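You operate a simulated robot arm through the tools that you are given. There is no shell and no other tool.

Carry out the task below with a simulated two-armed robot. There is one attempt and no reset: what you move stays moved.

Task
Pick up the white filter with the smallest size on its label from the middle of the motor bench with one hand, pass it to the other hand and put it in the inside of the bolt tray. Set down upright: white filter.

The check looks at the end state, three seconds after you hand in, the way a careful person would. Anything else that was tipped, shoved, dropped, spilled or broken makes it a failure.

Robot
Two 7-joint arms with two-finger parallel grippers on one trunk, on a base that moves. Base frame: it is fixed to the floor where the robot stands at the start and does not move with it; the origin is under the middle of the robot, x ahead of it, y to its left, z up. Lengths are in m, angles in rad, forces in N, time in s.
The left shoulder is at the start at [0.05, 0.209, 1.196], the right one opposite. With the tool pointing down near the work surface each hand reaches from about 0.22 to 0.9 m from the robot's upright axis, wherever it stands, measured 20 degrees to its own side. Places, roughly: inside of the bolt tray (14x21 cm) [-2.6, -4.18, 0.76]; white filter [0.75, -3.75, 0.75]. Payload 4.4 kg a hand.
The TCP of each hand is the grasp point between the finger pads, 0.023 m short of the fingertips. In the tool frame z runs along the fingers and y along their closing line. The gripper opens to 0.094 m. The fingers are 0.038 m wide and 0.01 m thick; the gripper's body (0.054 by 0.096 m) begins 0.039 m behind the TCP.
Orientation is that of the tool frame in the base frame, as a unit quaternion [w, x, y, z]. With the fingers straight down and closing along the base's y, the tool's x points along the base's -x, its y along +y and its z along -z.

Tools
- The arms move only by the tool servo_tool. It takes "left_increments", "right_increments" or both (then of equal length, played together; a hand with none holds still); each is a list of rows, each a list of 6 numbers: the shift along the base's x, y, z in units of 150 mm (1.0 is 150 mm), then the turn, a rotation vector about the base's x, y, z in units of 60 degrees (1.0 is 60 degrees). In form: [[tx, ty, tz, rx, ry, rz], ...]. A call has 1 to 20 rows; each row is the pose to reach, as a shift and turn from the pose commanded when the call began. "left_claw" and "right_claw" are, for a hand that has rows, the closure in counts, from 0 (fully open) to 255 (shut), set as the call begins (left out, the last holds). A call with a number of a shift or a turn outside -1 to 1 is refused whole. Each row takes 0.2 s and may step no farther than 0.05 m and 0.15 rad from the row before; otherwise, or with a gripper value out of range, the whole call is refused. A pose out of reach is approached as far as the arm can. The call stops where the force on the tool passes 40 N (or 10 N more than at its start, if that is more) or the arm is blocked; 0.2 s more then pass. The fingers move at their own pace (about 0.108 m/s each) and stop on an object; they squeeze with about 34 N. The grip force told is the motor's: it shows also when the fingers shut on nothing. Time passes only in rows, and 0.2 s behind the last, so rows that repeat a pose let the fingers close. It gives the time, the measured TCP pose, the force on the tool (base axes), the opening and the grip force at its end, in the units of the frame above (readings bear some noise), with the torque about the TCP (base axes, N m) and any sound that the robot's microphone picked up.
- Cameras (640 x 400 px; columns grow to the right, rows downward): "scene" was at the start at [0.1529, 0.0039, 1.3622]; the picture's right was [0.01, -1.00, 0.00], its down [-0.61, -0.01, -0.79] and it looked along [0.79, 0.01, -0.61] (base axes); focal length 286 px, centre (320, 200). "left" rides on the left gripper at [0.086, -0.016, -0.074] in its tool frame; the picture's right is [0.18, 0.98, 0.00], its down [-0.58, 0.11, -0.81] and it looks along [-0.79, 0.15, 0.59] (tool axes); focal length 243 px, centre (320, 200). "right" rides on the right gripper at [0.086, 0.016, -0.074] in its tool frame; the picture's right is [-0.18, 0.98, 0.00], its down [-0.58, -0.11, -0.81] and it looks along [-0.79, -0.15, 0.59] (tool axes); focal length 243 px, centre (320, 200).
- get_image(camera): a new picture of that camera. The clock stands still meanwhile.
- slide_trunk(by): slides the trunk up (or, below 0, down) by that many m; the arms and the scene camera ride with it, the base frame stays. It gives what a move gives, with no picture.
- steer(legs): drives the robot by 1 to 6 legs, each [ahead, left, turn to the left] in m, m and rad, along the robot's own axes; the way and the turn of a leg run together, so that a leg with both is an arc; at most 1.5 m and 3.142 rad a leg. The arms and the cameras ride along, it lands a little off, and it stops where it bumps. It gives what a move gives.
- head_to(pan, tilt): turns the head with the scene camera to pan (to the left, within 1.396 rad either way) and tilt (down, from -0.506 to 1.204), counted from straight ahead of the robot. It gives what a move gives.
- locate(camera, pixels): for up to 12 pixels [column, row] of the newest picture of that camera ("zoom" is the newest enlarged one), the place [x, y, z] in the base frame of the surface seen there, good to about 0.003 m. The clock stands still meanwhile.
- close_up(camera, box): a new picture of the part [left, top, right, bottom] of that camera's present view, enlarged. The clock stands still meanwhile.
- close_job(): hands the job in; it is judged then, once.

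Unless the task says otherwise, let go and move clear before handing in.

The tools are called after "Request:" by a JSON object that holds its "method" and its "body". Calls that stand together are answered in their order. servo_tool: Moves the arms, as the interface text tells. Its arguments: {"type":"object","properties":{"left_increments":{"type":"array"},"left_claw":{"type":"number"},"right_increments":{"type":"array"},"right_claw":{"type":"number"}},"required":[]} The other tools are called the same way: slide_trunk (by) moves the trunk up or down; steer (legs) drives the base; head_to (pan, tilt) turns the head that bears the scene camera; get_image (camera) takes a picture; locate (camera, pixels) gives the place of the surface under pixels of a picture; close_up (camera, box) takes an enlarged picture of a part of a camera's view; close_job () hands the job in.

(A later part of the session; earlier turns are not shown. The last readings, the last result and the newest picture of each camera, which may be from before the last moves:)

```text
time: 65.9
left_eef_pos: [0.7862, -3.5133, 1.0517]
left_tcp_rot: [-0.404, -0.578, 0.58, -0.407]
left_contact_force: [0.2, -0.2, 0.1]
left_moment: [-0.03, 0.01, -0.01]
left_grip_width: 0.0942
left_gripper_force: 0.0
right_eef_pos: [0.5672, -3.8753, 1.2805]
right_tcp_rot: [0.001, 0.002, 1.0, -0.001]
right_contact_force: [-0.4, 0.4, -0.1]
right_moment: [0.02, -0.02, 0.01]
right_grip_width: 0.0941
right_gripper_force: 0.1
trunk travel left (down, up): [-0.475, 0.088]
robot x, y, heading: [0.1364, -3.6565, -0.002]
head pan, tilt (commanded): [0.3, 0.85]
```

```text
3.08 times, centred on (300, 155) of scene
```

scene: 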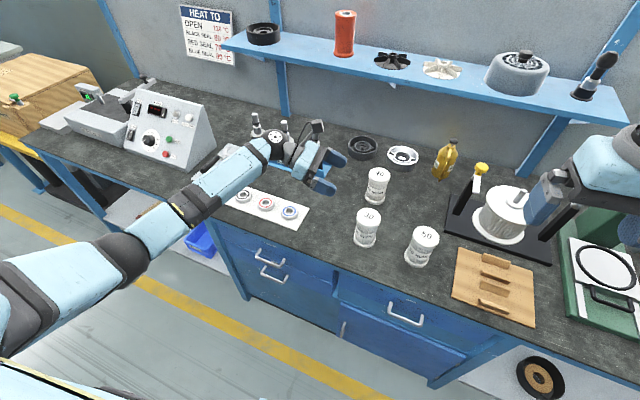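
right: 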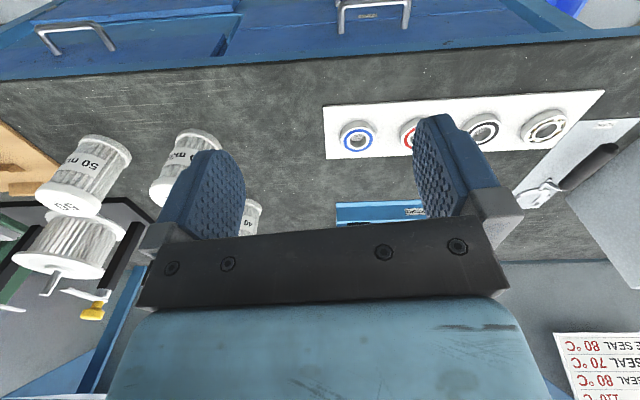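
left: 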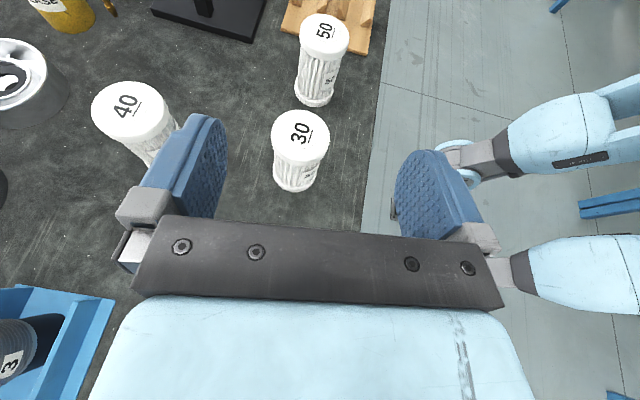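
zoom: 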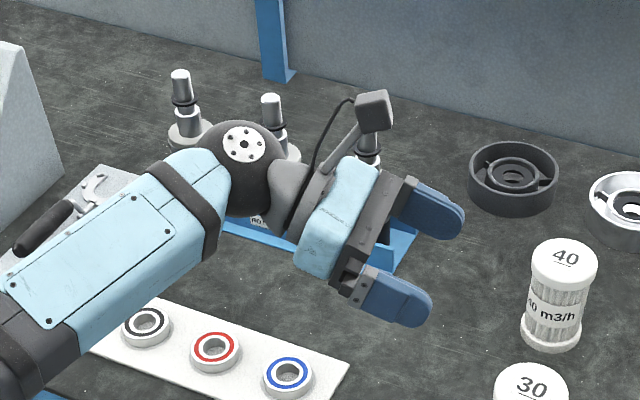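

The rack's front is at x≈0.99, well clear of my wrist at x≤0.85, and the bearings stand only to z≈0.82. I'll lower to z≈0.93 and check the forearm again.

Request:
{"method": "servo_tool", "body": {"left_increments": [[0, 0, -0.27, 0, 0, 0], [0, 0, -0.54, 0, 0, 0], [0, 0, -0.8, 0, 0, 0], [0, 0, -0.8, 0, 0, 0]]}}

Request:
{"method": "get_image", "body": {"camera": "scene"}}

Request:
{"method": "locate", "body": {"camera": "scene", "pixels": [[265, 170], [240, 185], [215, 205], [180, 230], [140, 260], [120, 280], [200, 225], [230, 200], [100, 290], [60, 290]]}}

```text
time: 66.9
left_eef_pos: [0.7852, -3.5123, 0.9321]
left_tcp_rot: [-0.405, -0.578, 0.581, -0.406]
left_contact_force: [0.4, 0.7, -0.7]
left_moment: [0.02, -0.01, 0.02]
left_grip_width: 0.0943
left_gripper_force: 0.0
right_eef_pos: [0.5683, -3.8754, 1.2808]
right_tcp_rot: [0.001, 0.002, 1.0, -0.001]
right_contact_force: [-0.3, 0.4, -0.1]
right_moment: [-0.04, -0.02, 0.0]
right_grip_width: 0.0938
right_gripper_force: 0.0
trunk travel left (down, up): [-0.475, 0.088]
robot x, y, heading: [0.1368, -3.6572, -0.002]
head pan, tilt (commanded): [0.3, 0.85]
```

```text
taken
```

scene: 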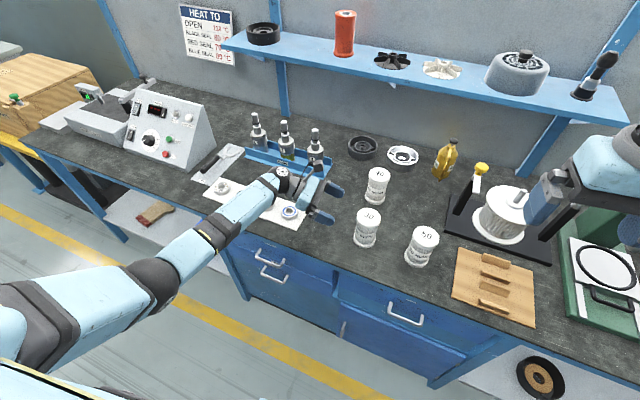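

```text
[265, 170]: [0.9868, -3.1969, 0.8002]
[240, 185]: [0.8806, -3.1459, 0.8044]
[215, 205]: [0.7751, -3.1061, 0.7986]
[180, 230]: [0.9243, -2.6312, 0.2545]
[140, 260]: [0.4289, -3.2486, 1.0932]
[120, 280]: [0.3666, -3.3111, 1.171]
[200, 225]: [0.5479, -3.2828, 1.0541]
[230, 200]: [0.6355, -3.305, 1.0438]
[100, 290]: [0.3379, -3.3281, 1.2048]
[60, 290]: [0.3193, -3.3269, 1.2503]
```

The forearm passes the bench edge at about z 1.0 and will stay clear after another 0.09 m of lowering. I'll go down to the pre-grasp height and look through the left camera.

Request:
{"method": "servo_tool", "body": {"left_increments": [[0.01, -0.01, -0.2, 0, 0, 0], [0.013, -0.02, -0.4, 0, 0, 0], [0.013, -0.02, -0.4, 0, 0, 0]]}}

Request:
{"method": "get_image", "body": {"camera": "left"}}

Request:
{"method": "close_up", "body": {"camera": "scene", "box": [240, 140, 440, 270]}}

```text
time: 67.7
left_eef_pos: [0.7864, -3.5159, 0.87]
left_tcp_rot: [-0.405, -0.578, 0.581, -0.406]
left_contact_force: [0.5, 0.4, -1.3]
left_moment: [0.01, 0.0, 0.03]
left_grip_width: 0.0941
left_gripper_force: 0.1
right_eef_pos: [0.5684, -3.8761, 1.2807]
right_tcp_rot: [0.001, 0.002, 1.0, -0.001]
right_contact_force: [0.0, -0.1, 0.2]
right_moment: [-0.03, 0.02, 0.01]
right_grip_width: 0.094
right_gripper_force: 0.0
trunk travel left (down, up): [-0.475, 0.088]
robot x, y, heading: [0.1355, -3.6559, -0.004]
head pan, tilt (commanded): [0.3, 0.85]
```

```text
taken
```

left: 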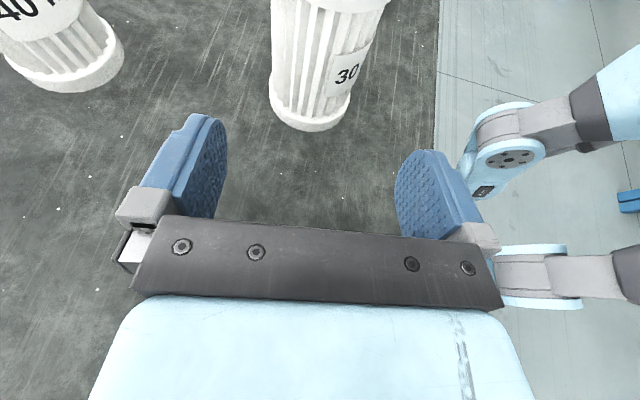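

```text
3.08 times, centred on (340, 205) of scene
```

zoom: 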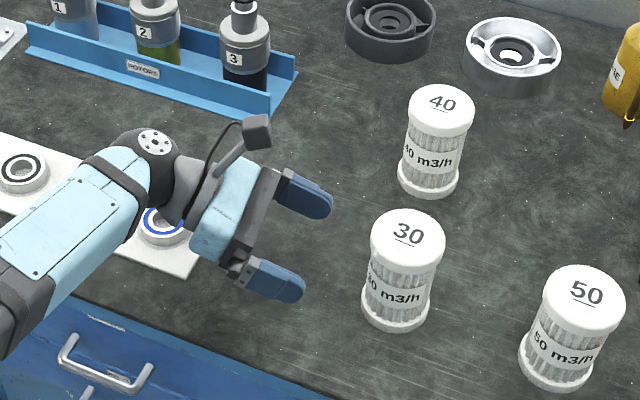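

The filter's base at (313,100) in the left view is centred between the pads (cols 215–410). I'll slide in along the approach line until the filter is between the pads, gripper still open.

Request:
{"method": "servo_tool", "body": {"left_increments": [[0, -0.16, -0.055, 0, 0, 0], [0.004, -0.32, -0.11, 0, 0, 0], [0.004, -0.48, -0.16, 0, 0, 0], [0.004, -0.627, -0.213, 0, 0, 0], [0.004, -0.627, -0.213, 0, 0, 0]]}}

Request:
{"method": "get_image", "body": {"camera": "left"}}

Request:
{"method": "close_up", "body": {"camera": "scene", "box": [240, 140, 440, 270]}}

```text
time: 68.9
left_eef_pos: [0.7871, -3.609, 0.8389]
left_tcp_rot: [-0.405, -0.579, 0.58, -0.406]
left_contact_force: [0.0, -0.1, -0.6]
left_moment: [-0.01, 0.0, 0.02]
left_grip_width: 0.0938
left_gripper_force: 0.0
right_eef_pos: [0.5683, -3.8759, 1.2818]
right_tcp_rot: [0.0, 0.002, 1.0, -0.001]
right_contact_force: [0.6, 0.1, -0.3]
right_moment: [0.0, 0.01, 0.01]
right_grip_width: 0.094
right_gripper_force: 0.1
trunk travel left (down, up): [-0.475, 0.088]
robot x, y, heading: [0.1341, -3.6593, 0.002]
head pan, tilt (commanded): [0.3, 0.85]
```

```text
taken
```

left: 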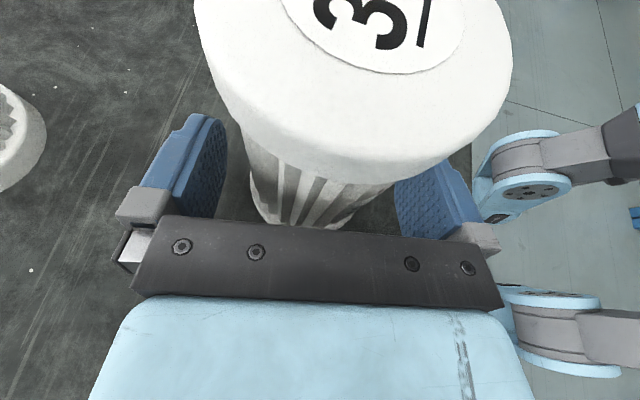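

```text
3.08 times, centred on (340, 205) of scene
```

zoom: 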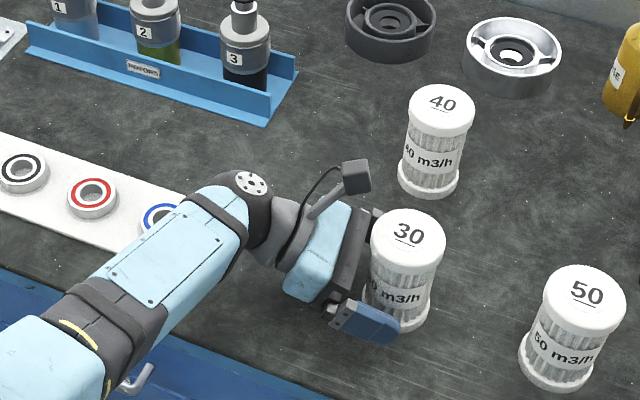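

The filter stands between the pads (left view, cols 230–400) with zero contact force. I'll close the left gripper now, holding the pose.

Request:
{"method": "servo_tool", "body": {"left_increments": [[0, 0, 0, 0, 0, 0], [0, 0, 0, 0, 0, 0], [0, 0, 0, 0, 0, 0], [0, 0, 0, 0, 0, 0], [0, 0, 0, 0, 0, 0]], "left_claw": 255}}

Request:
{"method": "get_image", "body": {"camera": "left"}}

Request:
{"method": "close_up", "body": {"camera": "scene", "box": [240, 140, 440, 270]}}

```text
time: 70.1
left_eef_pos: [0.7888, -3.6092, 0.8394]
left_tcp_rot: [-0.405, -0.578, 0.58, -0.407]
left_contact_force: [3.1, 0.2, 2.4]
left_moment: [-0.05, 0.01, 0.09]
left_grip_width: 0.0661
left_gripper_force: 34.1
right_eef_pos: [0.569, -3.8765, 1.2793]
right_tcp_rot: [0.0, 0.002, 1.0, 0.0]
right_contact_force: [0.7, -0.4, -0.3]
right_moment: [0.0, 0.03, 0.03]
right_grip_width: 0.0941
right_gripper_force: 0.1
trunk travel left (down, up): [-0.475, 0.088]
robot x, y, heading: [0.1392, -3.6591, -0.004]
head pan, tilt (commanded): [0.3, 0.85]
```

```text
taken
```

left: 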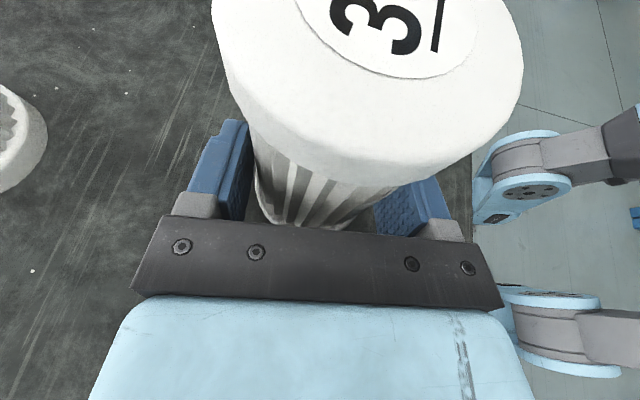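

```text
3.08 times, centred on (340, 205) of scene
```

zoom: 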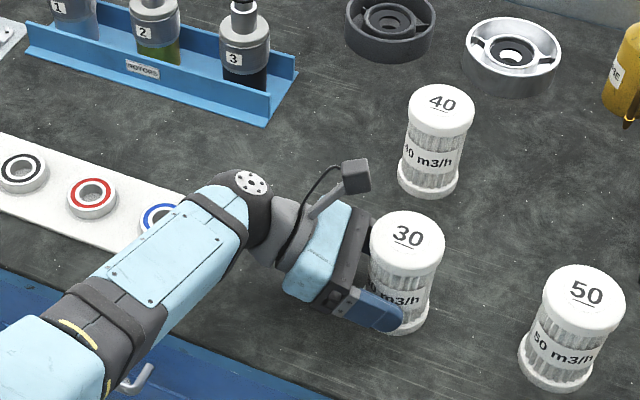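

The grip reads 34 N at 0.066 m width, so the filter is held. I'll lift straight up slowly and check that it comes along upright.

Request:
{"method": "servo_tool", "body": {"left_increments": [[0, 0, 0.1, 0, 0, 0], [0, 0, 0.25, 0, 0, 0], [0, 0, 0.45, 0, 0, 0], [0, 0, 0.65, 0, 0, 0], [0, 0, 0.85, 0, 0, 0], [0, 0, 1.0, 0, 0, 0], [0, 0, 1.0, 0, 0, 0]]}}

Request:
{"method": "get_image", "body": {"camera": "scene"}}

Request:
{"method": "get_image", "body": {"camera": "left"}}

```text
time: 71.7
left_eef_pos: [0.7896, -3.6095, 0.9898]
left_tcp_rot: [-0.406, -0.578, 0.579, -0.406]
left_contact_force: [0.2, 0.2, -2.1]
left_moment: [0.03, 0.02, -0.03]
left_grip_width: 0.0664
left_gripper_force: 34.3
right_eef_pos: [0.568, -3.8761, 1.2789]
right_tcp_rot: [0.0, 0.001, 1.0, -0.001]
right_contact_force: [1.0, 0.2, 0.6]
right_moment: [0.03, 0.03, -0.03]
right_grip_width: 0.094
right_gripper_force: 0.1
trunk travel left (down, up): [-0.475, 0.088]
robot x, y, heading: [0.1348, -3.6569, -0.002]
head pan, tilt (commanded): [0.3, 0.85]
```

```text
taken
```

scene: 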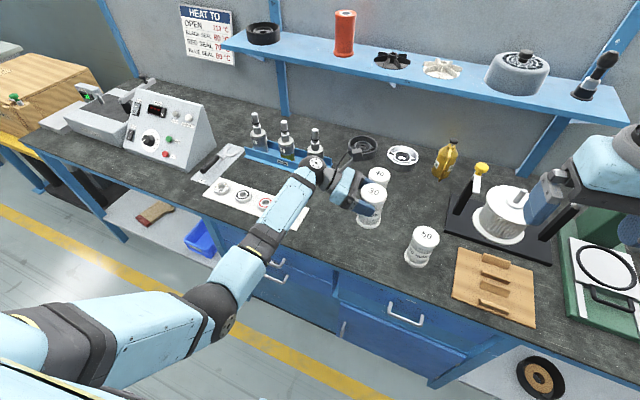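

```text
taken
```

left: 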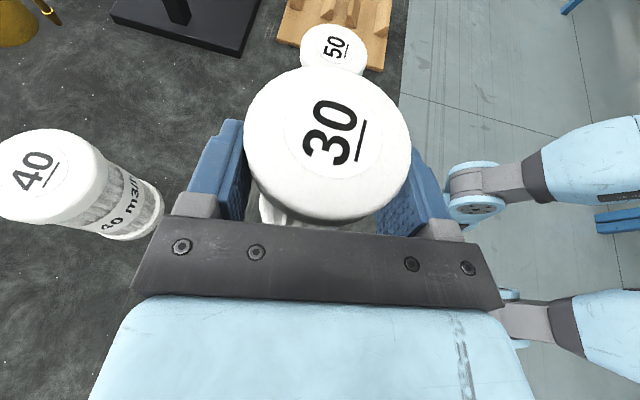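

The filter came up, but its cap has shifted in the left view (now centred at (328,140) and smaller), so it may have slid or tilted in the grip. I'll measure the cap and the base in the scene.

Request:
{"method": "close_up", "body": {"camera": "scene", "box": [310, 140, 450, 240]}}

Request:
{"method": "locate", "body": {"camera": "left", "pixels": [[328, 140], [260, 140], [395, 140], [328, 80], [328, 200], [270, 205], [380, 225]]}}

```text
4.00 times, centred on (380, 190) of scene
```

zoom: 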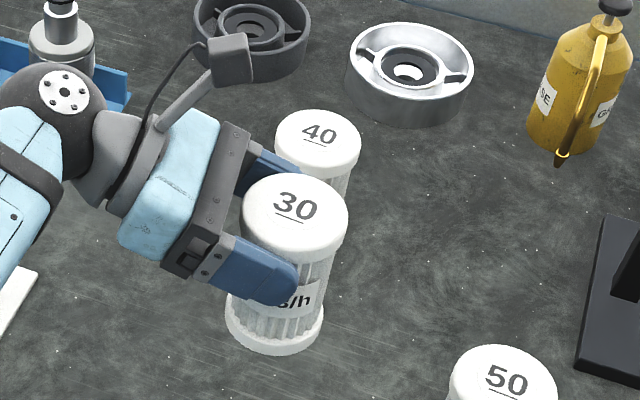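

```text
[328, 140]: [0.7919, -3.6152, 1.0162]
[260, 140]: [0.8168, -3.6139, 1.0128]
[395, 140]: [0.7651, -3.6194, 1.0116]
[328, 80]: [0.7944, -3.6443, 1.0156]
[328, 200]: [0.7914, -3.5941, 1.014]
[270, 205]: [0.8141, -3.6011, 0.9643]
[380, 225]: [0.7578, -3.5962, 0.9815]
```

The cap top is now at z≈1.015 with the TCP at 0.990, so the filter stayed upright but slid about 5 cm down through the pads. I'll hold still for a second and see whether it is still creeping.

Request:
{"method": "servo_tool", "body": {"left_increments": [[0, 0, 0, 0, 0, 0], [0, 0, 0, 0, 0, 0], [0, 0, 0, 0, 0, 0], [0, 0, 0, 0, 0, 0], [0, 0, 0, 0, 0, 0]]}}

Request:
{"method": "get_image", "body": {"camera": "left"}}

Request:
{"method": "locate", "body": {"camera": "left", "pixels": [[328, 140], [260, 140], [395, 140], [328, 80], [328, 200]]}}

```text
time: 72.9
left_eef_pos: [0.7901, -3.6097, 0.9887]
left_tcp_rot: [-0.406, -0.578, 0.58, -0.406]
left_contact_force: [-0.3, -0.5, -1.6]
left_moment: [0.04, 0.02, -0.01]
left_grip_width: 0.0664
left_gripper_force: 33.8
right_eef_pos: [0.5677, -3.8755, 1.2793]
right_tcp_rot: [-0.001, 0.002, 1.0, 0.0]
right_contact_force: [-0.3, -0.6, -0.5]
right_moment: [-0.03, -0.01, 0.01]
right_grip_width: 0.0939
right_gripper_force: 0.0
trunk travel left (down, up): [-0.475, 0.088]
robot x, y, heading: [0.1364, -3.6556, -0.005]
head pan, tilt (commanded): [0.3, 0.85]
```

```text
taken
```

left: 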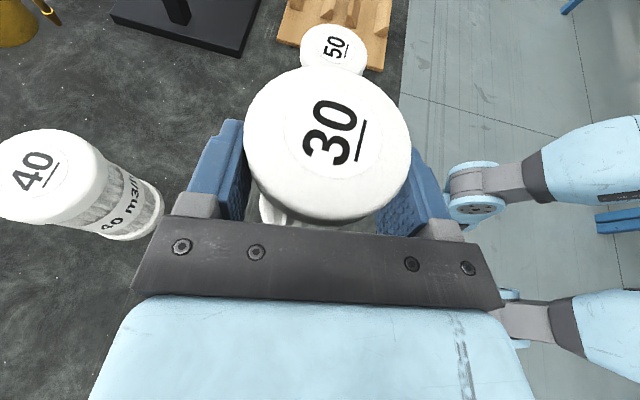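

```text
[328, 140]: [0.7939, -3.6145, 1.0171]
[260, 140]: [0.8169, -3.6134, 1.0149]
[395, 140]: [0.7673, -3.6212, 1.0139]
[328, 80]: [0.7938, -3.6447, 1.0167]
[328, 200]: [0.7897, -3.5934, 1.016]
```

The filter is steady now (top still z≈1.016, 34 N), so the slide was a one-time slip, probably because the pad corner only caught the bottom ring. I'll study the radial profile of the identical 50 filter to see which part is safe to squeeze.

Request:
{"method": "close_up", "body": {"camera": "scene", "box": [396, 220, 446, 270]}}

Request:
{"method": "close_up", "body": {"camera": "right", "box": [0, 0, 640, 400]}}

```text
8.00 times, centred on (421, 245) of scene
```

zoom: 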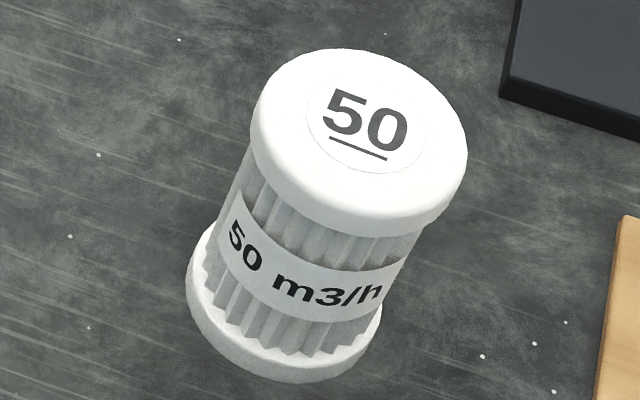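

```text
1.00 times, centred on (320, 200) of right (not enlarged: the box is as wide or as high as the picture)
```

zoom: 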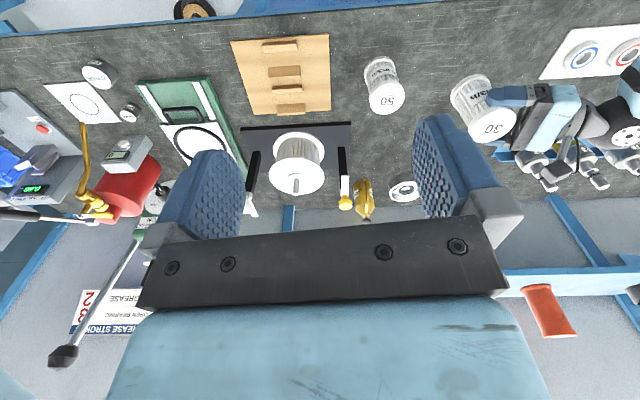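

The filter hangs by its cap, and the narrower pleated middle (≈0.058 m wide, between the ring below z+0.016 and the cap above z+0.088) is what I should hold so the right hand can take the cap. I'll lower the filter back to where it stood, watching the contact force, and regrip about 4–5 cm above its base.

Request:
{"method": "servo_tool", "body": {"left_increments": [[0, 0, -0.2, 0, 0, 0], [0, 0, -0.4, 0, 0, 0], [0, 0, -0.55, 0, 0, 0], [0, 0, -0.64, 0, 0, 0], [0, 0, -0.64, 0, 0, 0]]}}

Request:
{"method": "close_up", "body": {"camera": "scene", "box": [300, 150, 440, 270]}}

Request:
{"method": "get_image", "body": {"camera": "left"}}

Request:
{"method": "locate", "body": {"camera": "left", "pixels": [[328, 140], [260, 140], [395, 140], [328, 80], [328, 200]]}}

```text
time: 74.1
left_eef_pos: [0.7898, -3.6099, 0.8928]
left_tcp_rot: [-0.405, -0.578, 0.581, -0.405]
left_contact_force: [0.3, 0.4, -1.7]
left_moment: [0.01, 0.01, -0.01]
left_grip_width: 0.0663
left_gripper_force: 34.3
right_eef_pos: [0.5696, -3.8755, 1.2794]
right_tcp_rot: [-0.001, 0.002, 1.0, 0.0]
right_contact_force: [0.6, 0.6, -0.4]
right_moment: [0.0, 0.01, 0.01]
right_grip_width: 0.0943
right_gripper_force: 0.1
trunk travel left (down, up): [-0.475, 0.088]
robot x, y, heading: [0.137, -3.6573, -0.0]
head pan, tilt (commanded): [0.3, 0.85]
```

```text
3.33 times, centred on (370, 210) of scene
```

zoom: 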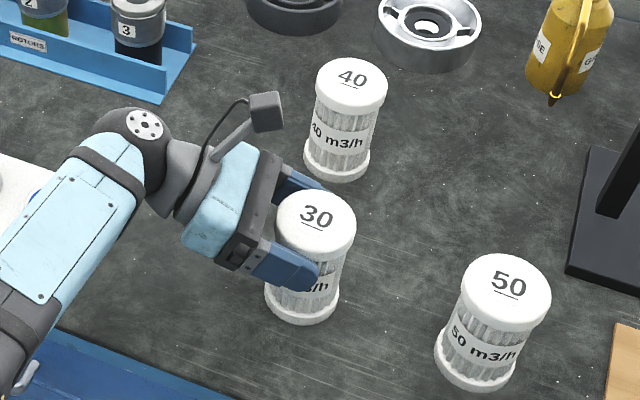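

```text
taken
```

left: 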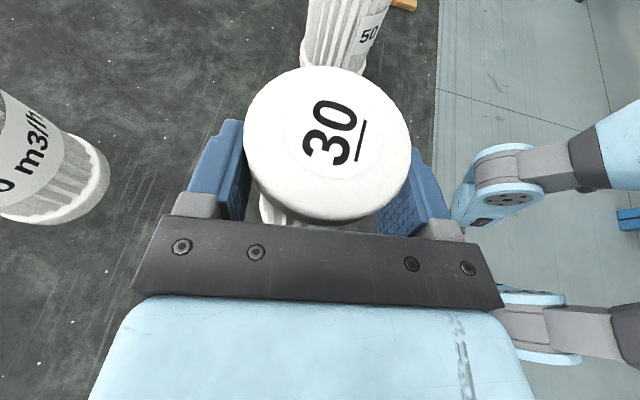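

```text
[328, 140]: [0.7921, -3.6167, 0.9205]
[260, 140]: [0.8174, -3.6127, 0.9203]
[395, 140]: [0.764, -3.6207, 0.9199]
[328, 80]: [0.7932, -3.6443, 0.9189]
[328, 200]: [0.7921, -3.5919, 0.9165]
```

The cap top is at z≈0.9195, about 6 mm above its resting height. I'll lower the last few millimetres in small steps, watching the force.

Request:
{"method": "servo_tool", "body": {"left_increments": [[0, 0, -0.013, 0, 0, 0], [0, 0, -0.027, 0, 0, 0], [0, 0, -0.037, 0, 0, 0], [0, 0, -0.037, 0, 0, 0]]}}

```text
time: 75.1
left_eef_pos: [0.7887, -3.6103, 0.8877]
left_tcp_rot: [-0.406, -0.578, 0.58, -0.406]
left_contact_force: [-0.2, 0.0, -2.1]
left_moment: [-0.02, 0.03, 0.01]
left_grip_width: 0.0665
left_gripper_force: 34.2
right_eef_pos: [0.5697, -3.8771, 1.2799]
right_tcp_rot: [0.0, 0.002, 1.0, 0.0]
right_contact_force: [0.3, 0.3, 0.3]
right_moment: [-0.01, -0.03, -0.02]
right_grip_width: 0.0941
right_gripper_force: 0.0
trunk travel left (down, up): [-0.475, 0.088]
robot x, y, heading: [0.1364, -3.6571, -0.006]
head pan, tilt (commanded): [0.3, 0.85]
```

The force is still about -2 N (just the filter's weight), so it has not touched yet. I'll go on down in 1 mm steps.

Request:
{"method": "servo_tool", "body": {"left_increments": [[0, 0, -0.007, 0, 0, 0], [0, 0, -0.013, 0, 0, 0], [0, 0, -0.013, 0, 0, 0]]}}

```text
time: 75.9
left_eef_pos: [0.7893, -3.609, 0.8877]
left_tcp_rot: [-0.405, -0.578, 0.58, -0.408]
left_contact_force: [-0.9, 4.6, 11.3]
left_moment: [0.32, 0.48, -0.13]
left_grip_width: 0.0664
left_gripper_force: 33.6
right_eef_pos: [0.5673, -3.875, 1.2801]
right_tcp_rot: [0.001, 0.001, 1.0, -0.001]
right_contact_force: [-0.3, -0.7, 0.0]
right_moment: [-0.01, 0.01, 0.03]
right_grip_width: 0.0938
right_gripper_force: 0.1
trunk travel left (down, up): [-0.475, 0.088]
robot x, y, heading: [0.1384, -3.6538, -0.004]
head pan, tilt (commanded): [0.3, 0.85]
```

The force rose to +11 N, so the filter stands on the bench. I'll ease off a millimetre, then open the gripper.

Request:
{"method": "servo_tool", "body": {"left_increments": [[0, 0, 0.006, 0, 0, 0], [0, 0, 0.006, 0, 0, 0]]}}

Request:
{"method": "servo_tool", "body": {"left_increments": [[0, 0, 0, 0, 0, 0], [0, 0, 0, 0, 0, 0], [0, 0, 0, 0, 0, 0], [0, 0, 0, 0, 0, 0]], "left_claw": 0}}

Request:
{"method": "get_image", "body": {"camera": "left"}}

Request:
{"method": "locate", "body": {"camera": "left", "pixels": [[328, 140], [260, 140], [395, 140], [328, 80], [328, 200]]}}

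Request:
{"method": "close_up", "body": {"camera": "scene", "box": [300, 150, 440, 270]}}

```text
time: 76.5
left_eef_pos: [0.7897, -3.6105, 0.8873]
left_tcp_rot: [-0.404, -0.578, 0.579, -0.408]
left_contact_force: [6.2, 2.7, 11.5]
left_moment: [0.13, -0.08, -0.06]
left_grip_width: 0.0665
left_gripper_force: 33.8
right_eef_pos: [0.5679, -3.8762, 1.2819]
right_tcp_rot: [0.002, 0.002, 1.0, -0.001]
right_contact_force: [0.1, -0.1, -0.3]
right_moment: [0.01, 0.01, 0.01]
right_grip_width: 0.0938
right_gripper_force: 0.0
trunk travel left (down, up): [-0.475, 0.088]
robot x, y, heading: [0.139, -3.6579, -0.006]
head pan, tilt (commanded): [0.3, 0.85]
```

```text
time: 77.5
left_eef_pos: [0.7898, -3.6102, 0.886]
left_tcp_rot: [-0.405, -0.579, 0.58, -0.407]
left_contact_force: [-0.7, -0.2, 0.2]
left_moment: [-0.02, -0.02, 0.0]
left_grip_width: 0.0939
left_gripper_force: 0.0
right_eef_pos: [0.5676, -3.8753, 1.2811]
right_tcp_rot: [0.0, 0.001, 1.0, 0.0]
right_contact_force: [-0.4, -0.5, -0.3]
right_moment: [-0.02, 0.01, -0.02]
right_grip_width: 0.094
right_gripper_force: 0.1
trunk travel left (down, up): [-0.475, 0.088]
robot x, y, heading: [0.1369, -3.6605, -0.003]
head pan, tilt (commanded): [0.3, 0.85]
```

```text
taken
```

left: 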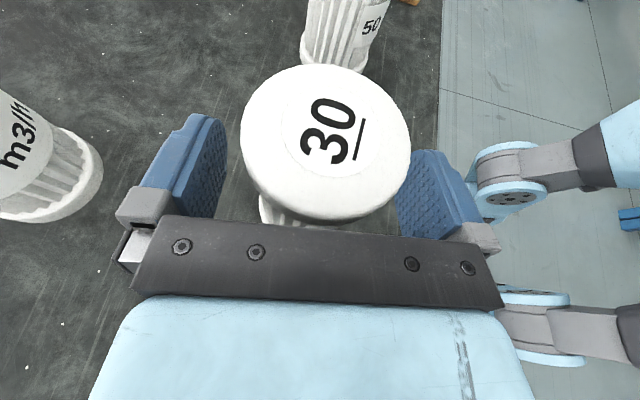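

```text
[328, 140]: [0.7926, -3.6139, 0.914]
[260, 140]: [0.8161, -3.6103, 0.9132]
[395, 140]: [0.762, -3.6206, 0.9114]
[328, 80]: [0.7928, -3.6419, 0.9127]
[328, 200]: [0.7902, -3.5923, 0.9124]
```

```text
3.33 times, centred on (370, 210) of scene
```

zoom: 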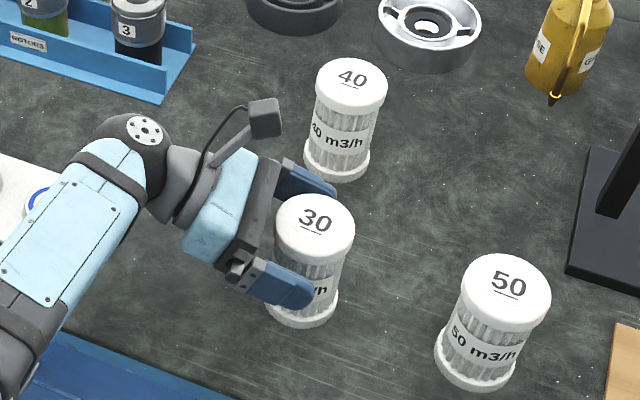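

The filter stands upright again (cap z≈0.913, centred ≈(0.790,-3.618)). I'll back off 3 cm, lower the hand to 4.6 cm above the bench, and slide back in.

Request:
{"method": "servo_tool", "body": {"left_increments": [[0, 0.1, 0, 0, 0, 0], [0, 0.2, 0, 0, 0, 0], [0, 0.2, -0.14, 0, 0, 0], [0, 0.2, -0.267, 0, 0, 0], [0, 0.2, -0.267, 0, 0, 0]]}}

Request:
{"method": "servo_tool", "body": {"left_increments": [[0, -0.07, 0, 0, 0, 0], [0, -0.14, 0, 0, 0, 0], [0, -0.2, 0, 0, 0, 0], [0, -0.2, 0, 0, 0, 0]]}}

Request:
{"method": "get_image", "body": {"camera": "left"}}

Request:
{"method": "close_up", "body": {"camera": "scene", "box": [300, 150, 440, 270]}}

```text
time: 78.7
left_eef_pos: [0.7889, -3.5793, 0.8464]
left_tcp_rot: [-0.405, -0.578, 0.58, -0.406]
left_contact_force: [-0.2, -0.2, -0.3]
left_moment: [-0.02, 0.03, -0.01]
left_grip_width: 0.0939
left_gripper_force: 0.1
right_eef_pos: [0.5676, -3.8755, 1.2804]
right_tcp_rot: [0.001, 0.001, 1.0, 0.0]
right_contact_force: [0.9, 0.2, -0.2]
right_moment: [0.0, 0.03, 0.02]
right_grip_width: 0.094
right_gripper_force: 0.0
trunk travel left (down, up): [-0.475, 0.088]
robot x, y, heading: [0.1308, -3.6544, -0.001]
head pan, tilt (commanded): [0.3, 0.85]
```

```text
time: 79.7
left_eef_pos: [0.7905, -3.6094, 0.8457]
left_tcp_rot: [-0.405, -0.578, 0.58, -0.407]
left_contact_force: [0.0, -0.6, 0.7]
left_moment: [0.04, 0.04, 0.01]
left_grip_width: 0.0939
left_gripper_force: 0.1
right_eef_pos: [0.568, -3.8745, 1.2801]
right_tcp_rot: [0.0, 0.002, 1.0, -0.001]
right_contact_force: [-0.9, 0.0, -0.3]
right_moment: [0.04, 0.0, 0.0]
right_grip_width: 0.0938
right_gripper_force: 0.2
trunk travel left (down, up): [-0.475, 0.088]
robot x, y, heading: [0.1399, -3.6581, 0.0]
head pan, tilt (commanded): [0.3, 0.85]
```

```text
taken
```

left: 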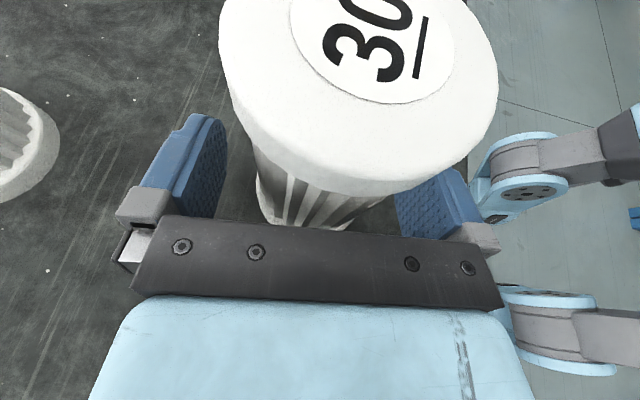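

```text
3.33 times, centred on (370, 210) of scene
```

zoom: 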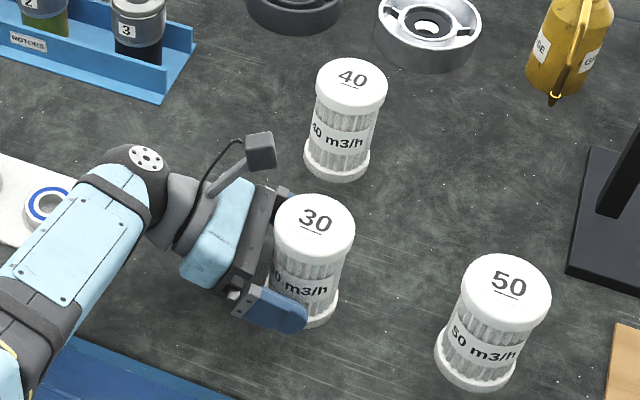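

Both pads straddle the pleated middle of the filter, with no contact force. I'll close the left gripper and see what width it stops at.

Request:
{"method": "servo_tool", "body": {"left_increments": [[0, 0, 0, 0, 0, 0], [0, 0, 0, 0, 0, 0], [0, 0, 0, 0, 0, 0], [0, 0, 0, 0, 0, 0], [0, 0, 0, 0, 0, 0]], "left_claw": 255}}

Request:
{"method": "get_image", "body": {"camera": "left"}}

Request:
{"method": "close_up", "body": {"camera": "scene", "box": [300, 150, 440, 270]}}

```text
time: 80.9
left_eef_pos: [0.7905, -3.6094, 0.8453]
left_tcp_rot: [-0.405, -0.578, 0.579, -0.407]
left_contact_force: [-1.0, -0.3, 0.5]
left_moment: [0.0, 0.08, -0.04]
left_grip_width: 0.0664
left_gripper_force: 34.5
right_eef_pos: [0.569, -3.8753, 1.2803]
right_tcp_rot: [-0.001, 0.002, 1.0, -0.001]
right_contact_force: [0.1, 0.1, 0.3]
right_moment: [0.0, -0.01, 0.01]
right_grip_width: 0.0941
right_gripper_force: 0.1
trunk travel left (down, up): [-0.475, 0.088]
robot x, y, heading: [0.1333, -3.6541, -0.003]
head pan, tilt (commanded): [0.3, 0.85]
```

```text
taken
```

left: 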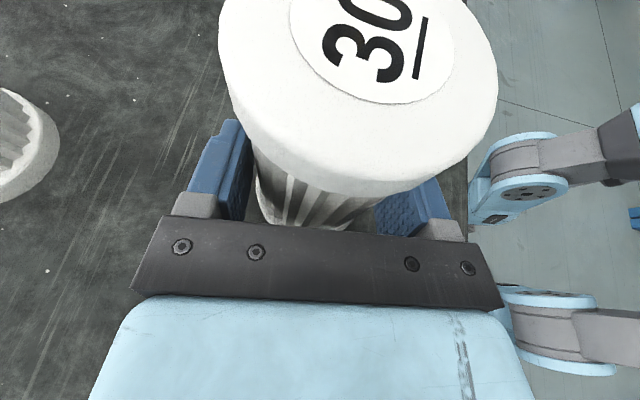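

```text
3.33 times, centred on (370, 210) of scene
```

zoom: 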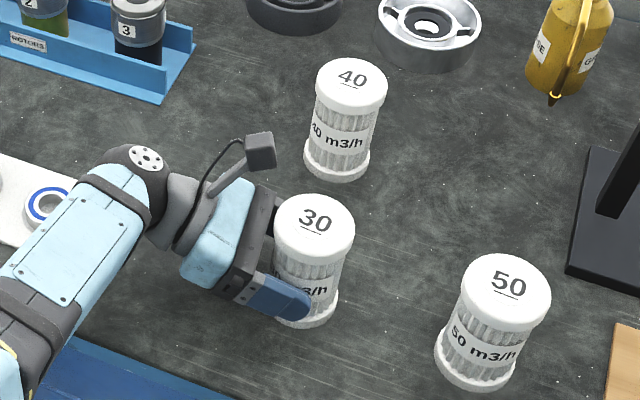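

It stopped at 0.066 m again, so the filter behaves as one even cylinder. I'll lift very gently (about 1 cm in small rows) and check for slip.

Request:
{"method": "servo_tool", "body": {"left_increments": [[0, 0, 0.007, 0, 0, 0], [0, 0, 0.014, 0, 0, 0], [0, 0, 0.021, 0, 0, 0], [0, 0, 0.028, 0, 0, 0], [0, 0, 0.035, 0, 0, 0], [0, 0, 0.042, 0, 0, 0], [0, 0, 0.05, 0, 0, 0], [0, 0, 0.06, 0, 0, 0], [0, 0, 0.07, 0, 0, 0], [0, 0, 0.07, 0, 0, 0]]}}

Request:
{"method": "get_image", "body": {"camera": "left"}}

Request:
{"method": "locate", "body": {"camera": "left", "pixels": [[360, 30], [300, 70], [430, 70], [360, 90]]}}

```text
time: 83.1
left_eef_pos: [0.7885, -3.6095, 0.8557]
left_tcp_rot: [-0.405, -0.578, 0.58, -0.406]
left_contact_force: [0.2, 0.3, -1.1]
left_moment: [0.04, -0.01, -0.02]
left_grip_width: 0.0662
left_gripper_force: 34.1
right_eef_pos: [0.5686, -3.8753, 1.2796]
right_tcp_rot: [0.0, 0.003, 1.0, 0.0]
right_contact_force: [0.4, -0.4, 0.3]
right_moment: [-0.01, 0.0, 0.0]
right_grip_width: 0.0939
right_gripper_force: 0.1
trunk travel left (down, up): [-0.475, 0.088]
robot x, y, heading: [0.1344, -3.6555, -0.001]
head pan, tilt (commanded): [0.3, 0.85]
```

```text
taken
```

left: 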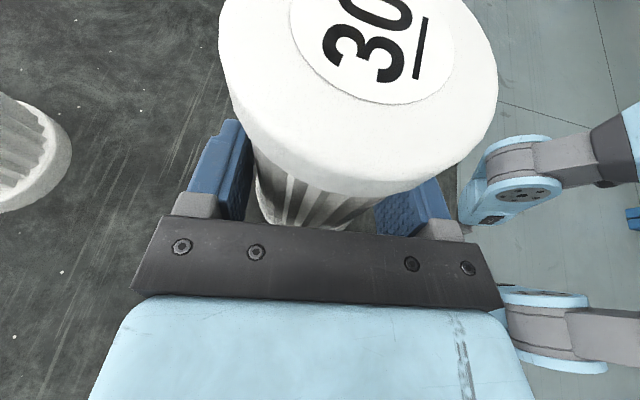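

```text
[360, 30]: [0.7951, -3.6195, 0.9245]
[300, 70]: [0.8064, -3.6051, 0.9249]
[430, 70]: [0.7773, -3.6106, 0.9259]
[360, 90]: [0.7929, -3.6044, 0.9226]
```

The cap rose with the hand (z≈0.9245, force -1 to -2 N), so this grip holds. I'll lift on smoothly and keep checking the cap's place in the left view.

Request:
{"method": "servo_tool", "body": {"left_increments": [[0, 0, 0.05, 0, 0, 0], [0, 0, 0.12, 0, 0, 0], [0, 0, 0.2, 0, 0, 0], [0, 0, 0.3, 0, 0, 0], [0, 0, 0.4, 0, 0, 0], [0, 0, 0.5, 0, 0, 0], [0, 0, 0.6, 0, 0, 0], [0, 0, 0.7, 0, 0, 0], [0, 0, 0.8, 0, 0, 0], [0, 0, 0.9, 0, 0, 0], [0, 0, 0.96, 0, 0, 0], [0, 0, 1.0, 0, 0, 0], [0, 0, 1.0, 0, 0, 0]]}}

Request:
{"method": "get_image", "body": {"camera": "left"}}

Request:
{"method": "locate", "body": {"camera": "left", "pixels": [[360, 30], [300, 70], [430, 70], [360, 90]]}}

```text
time: 85.9
left_eef_pos: [0.7895, -3.6099, 1.007]
left_tcp_rot: [-0.405, -0.579, 0.58, -0.406]
left_contact_force: [-0.1, 0.1, -2.9]
left_moment: [0.0, -0.02, -0.04]
left_grip_width: 0.0665
left_gripper_force: 34.1
right_eef_pos: [0.5688, -3.8766, 1.2802]
right_tcp_rot: [-0.002, 0.001, 1.0, 0.0]
right_contact_force: [0.3, -1.0, -0.1]
right_moment: [0.0, 0.03, 0.01]
right_grip_width: 0.0942
right_gripper_force: 0.1
trunk travel left (down, up): [-0.475, 0.088]
robot x, y, heading: [0.1366, -3.6564, -0.004]
head pan, tilt (commanded): [0.3, 0.85]
```

```text
taken
```

left: 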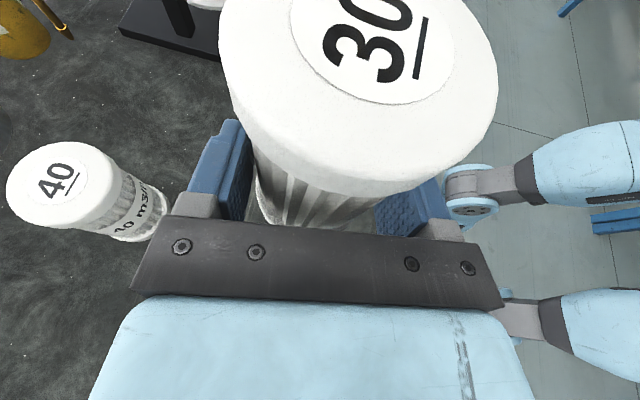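

```text
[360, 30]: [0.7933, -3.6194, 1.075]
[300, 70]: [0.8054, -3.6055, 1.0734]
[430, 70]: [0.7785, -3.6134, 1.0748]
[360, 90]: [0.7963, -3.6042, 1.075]
```

No slip this time: cap top z≈1.0745 with the TCP at 1.007, so the grip is about 4.5 cm above the base. I'll draw the left hand back and slightly up, to about (0.65,-3.61,1.09), for the hand-over.

Request:
{"method": "servo_tool", "body": {"left_increments": [[-0.05, 0, 0.03, 0, 0, 0], [-0.15, 0, 0.09, 0, 0, 0], [-0.27, 0, 0.16, 0, 0, 0], [-0.39, 0, 0.23, 0, 0, 0], [-0.51, 0, 0.3, 0, 0, 0], [-0.63, 0, 0.37, 0, 0, 0], [-0.75, 0, 0.44, 0, 0, 0], [-0.85, 0, 0.5, 0, 0, 0], [-0.93, 0, 0.55, 0, 0, 0], [-0.93, 0, 0.55, 0, 0, 0]]}}

Request:
{"method": "head_to", "body": {"pan": 0.0, "tilt": 0.75}}

Request:
{"method": "get_image", "body": {"camera": "scene"}}

```text
time: 88.3
left_eef_pos: [0.674, -3.6061, 1.1237]
left_tcp_rot: [-0.382, -0.565, 0.594, -0.428]
left_contact_force: [0.0, 0.3, -2.4]
left_moment: [0.01, 0.0, 0.0]
left_grip_width: 0.0662
left_gripper_force: 33.9
right_eef_pos: [0.5689, -3.8772, 1.2803]
right_tcp_rot: [0.001, 0.001, 1.0, -0.001]
right_contact_force: [-0.3, -0.5, 0.1]
right_moment: [0.01, -0.02, 0.02]
right_grip_width: 0.0939
right_gripper_force: 0.2
trunk travel left (down, up): [-0.475, 0.088]
robot x, y, heading: [0.135, -3.6554, -0.003]
head pan, tilt (commanded): [0.3, 0.85]
stopped in row 10 (left hand): the arm was blocked; the commanded pose is now the measured one
```

```text
time: 89.1
left_eef_pos: [0.6739, -3.6062, 1.1236]
left_tcp_rot: [-0.382, -0.564, 0.594, -0.428]
left_contact_force: [-0.1, -0.1, -2.3]
left_moment: [0.01, -0.01, -0.04]
left_grip_width: 0.0661
left_gripper_force: 34.1
right_eef_pos: [0.5675, -3.8763, 1.2804]
right_tcp_rot: [0.0, 0.002, 1.0, 0.0]
right_contact_force: [-0.3, 1.2, -0.3]
right_moment: [0.02, 0.0, 0.01]
right_grip_width: 0.0939
right_gripper_force: 0.0
trunk travel left (down, up): [-0.475, 0.088]
robot x, y, heading: [0.1373, -3.6545, -0.003]
head pan, tilt (commanded): [0.0, 0.75]
```

```text
taken
```

scene: 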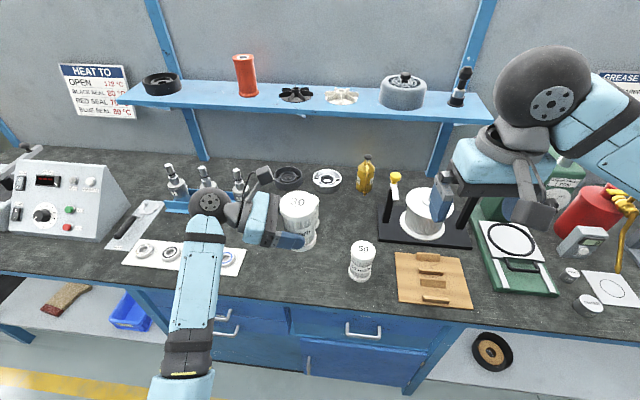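

The left arm got blocked at x≈0.674 and the wrist rolled about 4° about the base y axis, though the filter is still held (34 N). I'll move forward again to x≈0.72 and undo that roll.

Request:
{"method": "servo_tool", "body": {"left_increments": [[0.08, -0.01, -0.03, 0, 0.02, 0], [0.16, -0.02, -0.07, 0, 0.045, 0], [0.24, -0.025, -0.11, 0, 0.0716, 0], [0.31, -0.027, -0.15, 0, 0.0716, 0], [0.31, -0.027, -0.15, 0, 0.0716, 0]]}}

Request:
{"method": "get_image", "body": {"camera": "left"}}

Request:
{"method": "get_image", "body": {"camera": "scene"}}

```text
time: 90.3
left_eef_pos: [0.7173, -3.6118, 1.1017]
left_tcp_rot: [0.404, 0.58, -0.579, 0.406]
left_contact_force: [-0.9, 0.0, -2.2]
left_moment: [0.02, -0.01, -0.01]
left_grip_width: 0.0663
left_gripper_force: 33.9
right_eef_pos: [0.5687, -3.8758, 1.2798]
right_tcp_rot: [0.0, 0.002, 1.0, 0.001]
right_contact_force: [0.7, 0.3, -0.4]
right_moment: [0.02, 0.02, -0.01]
right_grip_width: 0.0938
right_gripper_force: 0.0
trunk travel left (down, up): [-0.475, 0.088]
robot x, y, heading: [0.1341, -3.6613, -0.003]
head pan, tilt (commanded): [0.0, 0.75]
```

```text
taken
```

left: 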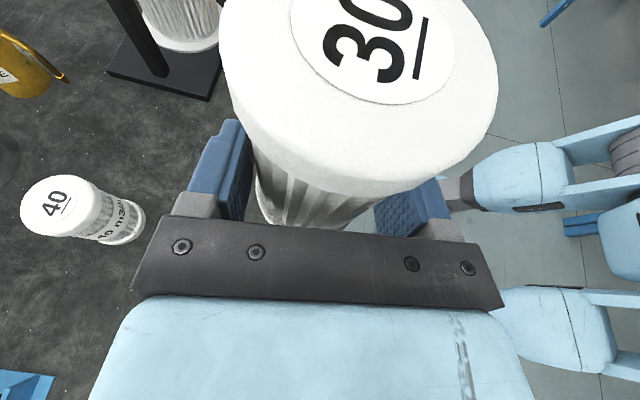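

```text
taken
```

scene: 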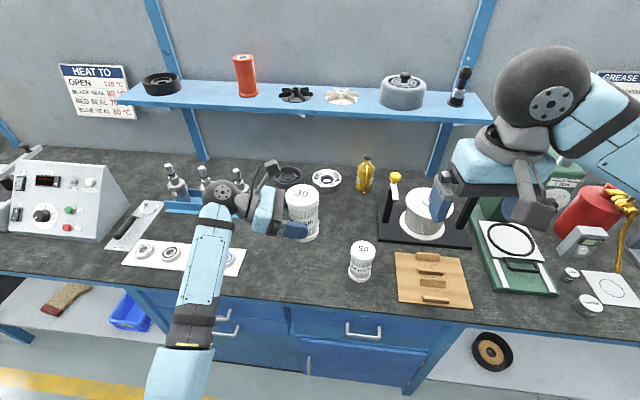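

The filter is level and steady in the left hand at TCP (0.717,-3.612,1.102). Now I'll yaw the right hand by +90° in place so it will close along x, with its camera on the outer side.

Request:
{"method": "servo_tool", "body": {"right_increments": [[0, 0, 0.03, 0, 0, 0.125], [0, 0, 0.06, 0, 0, 0.25], [0, 0, 0.1, 0, 0, 0.375], [0, 0, 0.13, 0, 0, 0.5], [0, 0, 0.16, 0, 0, 0.625], [0, 0, 0.2, 0, 0, 0.75], [0, 0, 0.2, 0, 0, 0.75]]}}

Request:
{"method": "get_image", "body": {"camera": "scene"}}

```text
time: 91.9
left_eef_pos: [0.717, -3.6107, 1.1005]
left_tcp_rot: [0.403, 0.581, -0.578, 0.407]
left_contact_force: [0.5, 0.2, -2.9]
left_moment: [0.02, 0.0, 0.02]
left_grip_width: 0.0663
left_gripper_force: 34.0
right_eef_pos: [0.5683, -3.876, 1.3096]
right_tcp_rot: [0.0, -0.382, 0.924, -0.001]
right_contact_force: [-0.1, -0.3, -0.4]
right_moment: [-0.01, 0.04, 0.02]
right_grip_width: 0.0941
right_gripper_force: 0.2
trunk travel left (down, up): [-0.475, 0.088]
robot x, y, heading: [0.1335, -3.6593, -0.007]
head pan, tilt (commanded): [0.0, 0.75]
```

```text
taken
```

scene: 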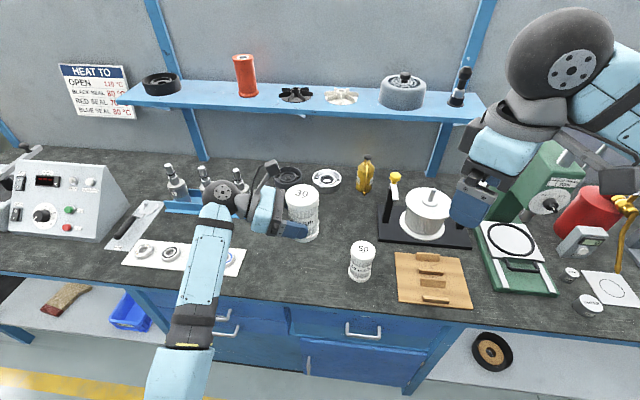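

The right hand yawed 45° freely (it is near (490,180), well clear of the bench objects). I'll finish the second 45° of yaw.

Request:
{"method": "servo_tool", "body": {"right_increments": [[0, 0, 0, 0, 0, 0.125], [0, 0, 0, 0, 0, 0.25], [0, 0, 0, 0, 0, 0.375], [0, 0, 0, 0, 0, 0.5], [0, 0, 0, 0, 0, 0.625], [0, 0, 0, 0, 0, 0.75], [0, 0, 0, 0, 0, 0.75]]}}

Request:
{"method": "get_image", "body": {"camera": "scene"}}

```text
time: 93.5
left_eef_pos: [0.7166, -3.6119, 1.1009]
left_tcp_rot: [0.404, 0.58, -0.579, 0.406]
left_contact_force: [-1.1, 0.5, -2.4]
left_moment: [-0.02, -0.02, 0.0]
left_grip_width: 0.0663
left_gripper_force: 33.9
right_eef_pos: [0.5688, -3.8763, 1.3107]
right_tcp_rot: [0.0, -0.706, 0.708, 0.0]
right_contact_force: [-0.1, 0.4, -0.4]
right_moment: [0.0, 0.0, -0.03]
right_grip_width: 0.0939
right_gripper_force: 0.1
trunk travel left (down, up): [-0.475, 0.088]
robot x, y, heading: [0.1379, -3.6588, -0.002]
head pan, tilt (commanded): [0.0, 0.75]
```

```text
taken
```

scene: 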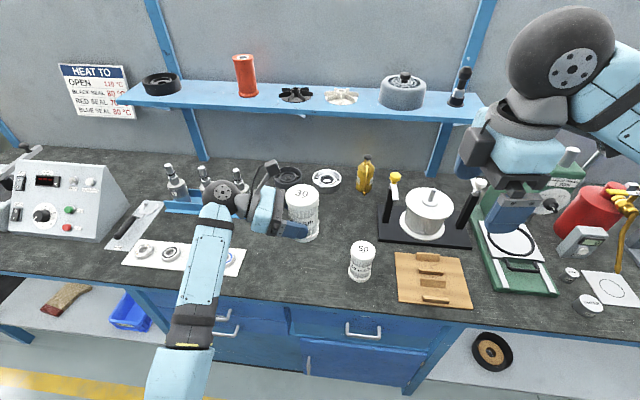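

Yaw is complete. Next I'll bring the right hand over toward the filter, to about (0.716,-3.73,1.33), while tilting it 20° about x so that it will be square to the left hand.

Request:
{"method": "servo_tool", "body": {"right_increments": [[0.16, 0.16, 0.02, 0.05, 0, 0], [0.33, 0.33, 0.05, 0.11, 0, 0], [0.5, 0.5, 0.08, 0.17, 0, 0], [0.66, 0.66, 0.1, 0.22, 0, 0], [0.82, 0.82, 0.12, 0.28, 0, 0], [0.98, 0.98, 0.13, 0.333, 0, 0], [0.98, 0.98, 0.13, 0.333, 0, 0]]}}

Request:
{"method": "get_image", "body": {"camera": "scene"}}

Request:
{"method": "get_image", "body": {"camera": "right"}}

Request:
{"method": "get_image", "body": {"camera": "left"}}

```text
time: 95.1
left_eef_pos: [0.717, -3.6123, 1.1015]
left_tcp_rot: [0.404, 0.581, -0.578, 0.407]
left_contact_force: [0.2, 1.1, -1.7]
left_moment: [0.02, 0.02, 0.05]
left_grip_width: 0.0664
left_gripper_force: 34.1
right_eef_pos: [0.716, -3.7281, 1.3283]
right_tcp_rot: [0.123, -0.695, 0.697, 0.123]
right_contact_force: [0.2, -0.4, 0.5]
right_moment: [0.01, -0.01, 0.0]
right_grip_width: 0.0942
right_gripper_force: 0.0
trunk travel left (down, up): [-0.475, 0.088]
robot x, y, heading: [0.1384, -3.6577, -0.003]
head pan, tilt (commanded): [0.0, 0.75]
```

```text
taken
```

scene: 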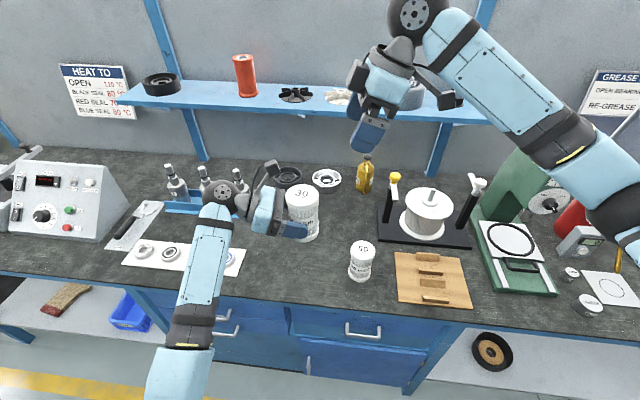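

```text
taken
```

right: 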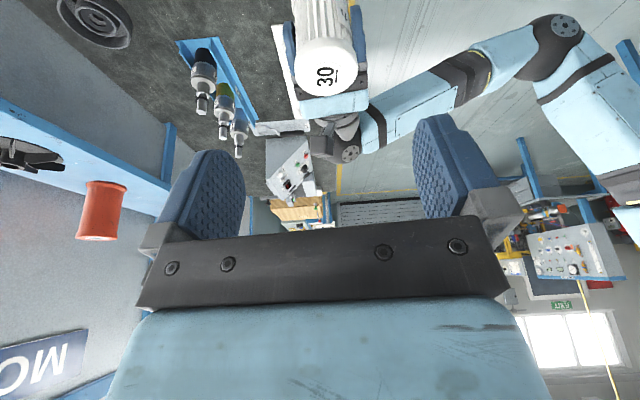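

```text
taken
```

left: 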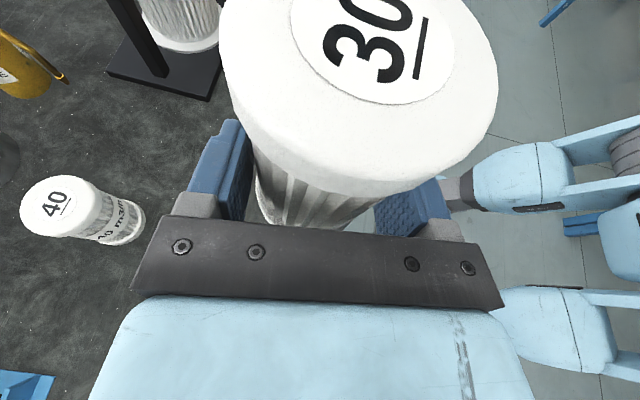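

The right hand now points down-left toward the filter, whose cap shows at (325,72) in the right view. I'll measure the cap centre precisely from both views.

Request:
{"method": "locate", "body": {"camera": "right", "pixels": [[325, 72], [300, 75], [355, 75], [325, 92], [325, 50]]}}

Request:
{"method": "locate", "body": {"camera": "left", "pixels": [[360, 10], [250, 40], [480, 40], [360, 100], [300, 60], [430, 60]]}}

Request:
{"method": "close_up", "body": {"camera": "right", "box": [240, 0, 400, 120]}}

```text
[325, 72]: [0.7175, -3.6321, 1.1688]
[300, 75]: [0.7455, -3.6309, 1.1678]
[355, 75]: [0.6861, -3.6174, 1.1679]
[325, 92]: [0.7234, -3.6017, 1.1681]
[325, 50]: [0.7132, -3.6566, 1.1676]
```

```text
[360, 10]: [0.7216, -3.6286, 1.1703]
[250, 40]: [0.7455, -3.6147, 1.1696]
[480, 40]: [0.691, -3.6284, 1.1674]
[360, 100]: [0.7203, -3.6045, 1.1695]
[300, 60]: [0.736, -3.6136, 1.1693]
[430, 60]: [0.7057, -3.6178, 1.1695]
```

```text
3.33 times, centred on (320, 60) of right
```

zoom: 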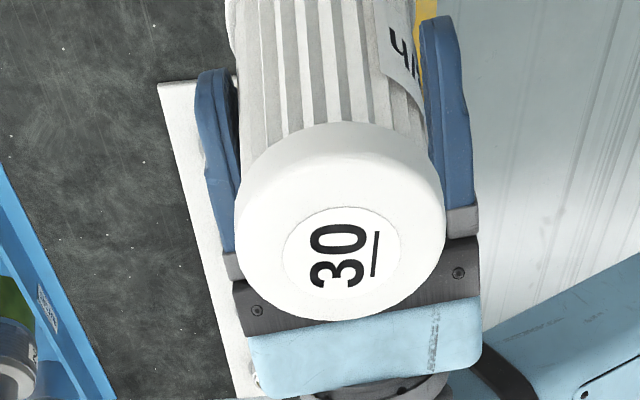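

The zoom shows the disc of the cap with its label centred at about zoom (343,248). I'll measure that and the rim.

Request:
{"method": "locate", "body": {"camera": "zoom", "pixels": [[343, 248], [250, 240], [432, 245], [343, 195], [343, 308], [343, 205], [390, 205], [300, 205]]}}

```text
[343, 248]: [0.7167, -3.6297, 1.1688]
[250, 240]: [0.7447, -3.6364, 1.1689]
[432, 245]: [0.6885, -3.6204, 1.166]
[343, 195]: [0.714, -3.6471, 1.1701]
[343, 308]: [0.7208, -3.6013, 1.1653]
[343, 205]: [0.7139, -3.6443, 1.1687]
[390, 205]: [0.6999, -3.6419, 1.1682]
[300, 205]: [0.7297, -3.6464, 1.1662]
```

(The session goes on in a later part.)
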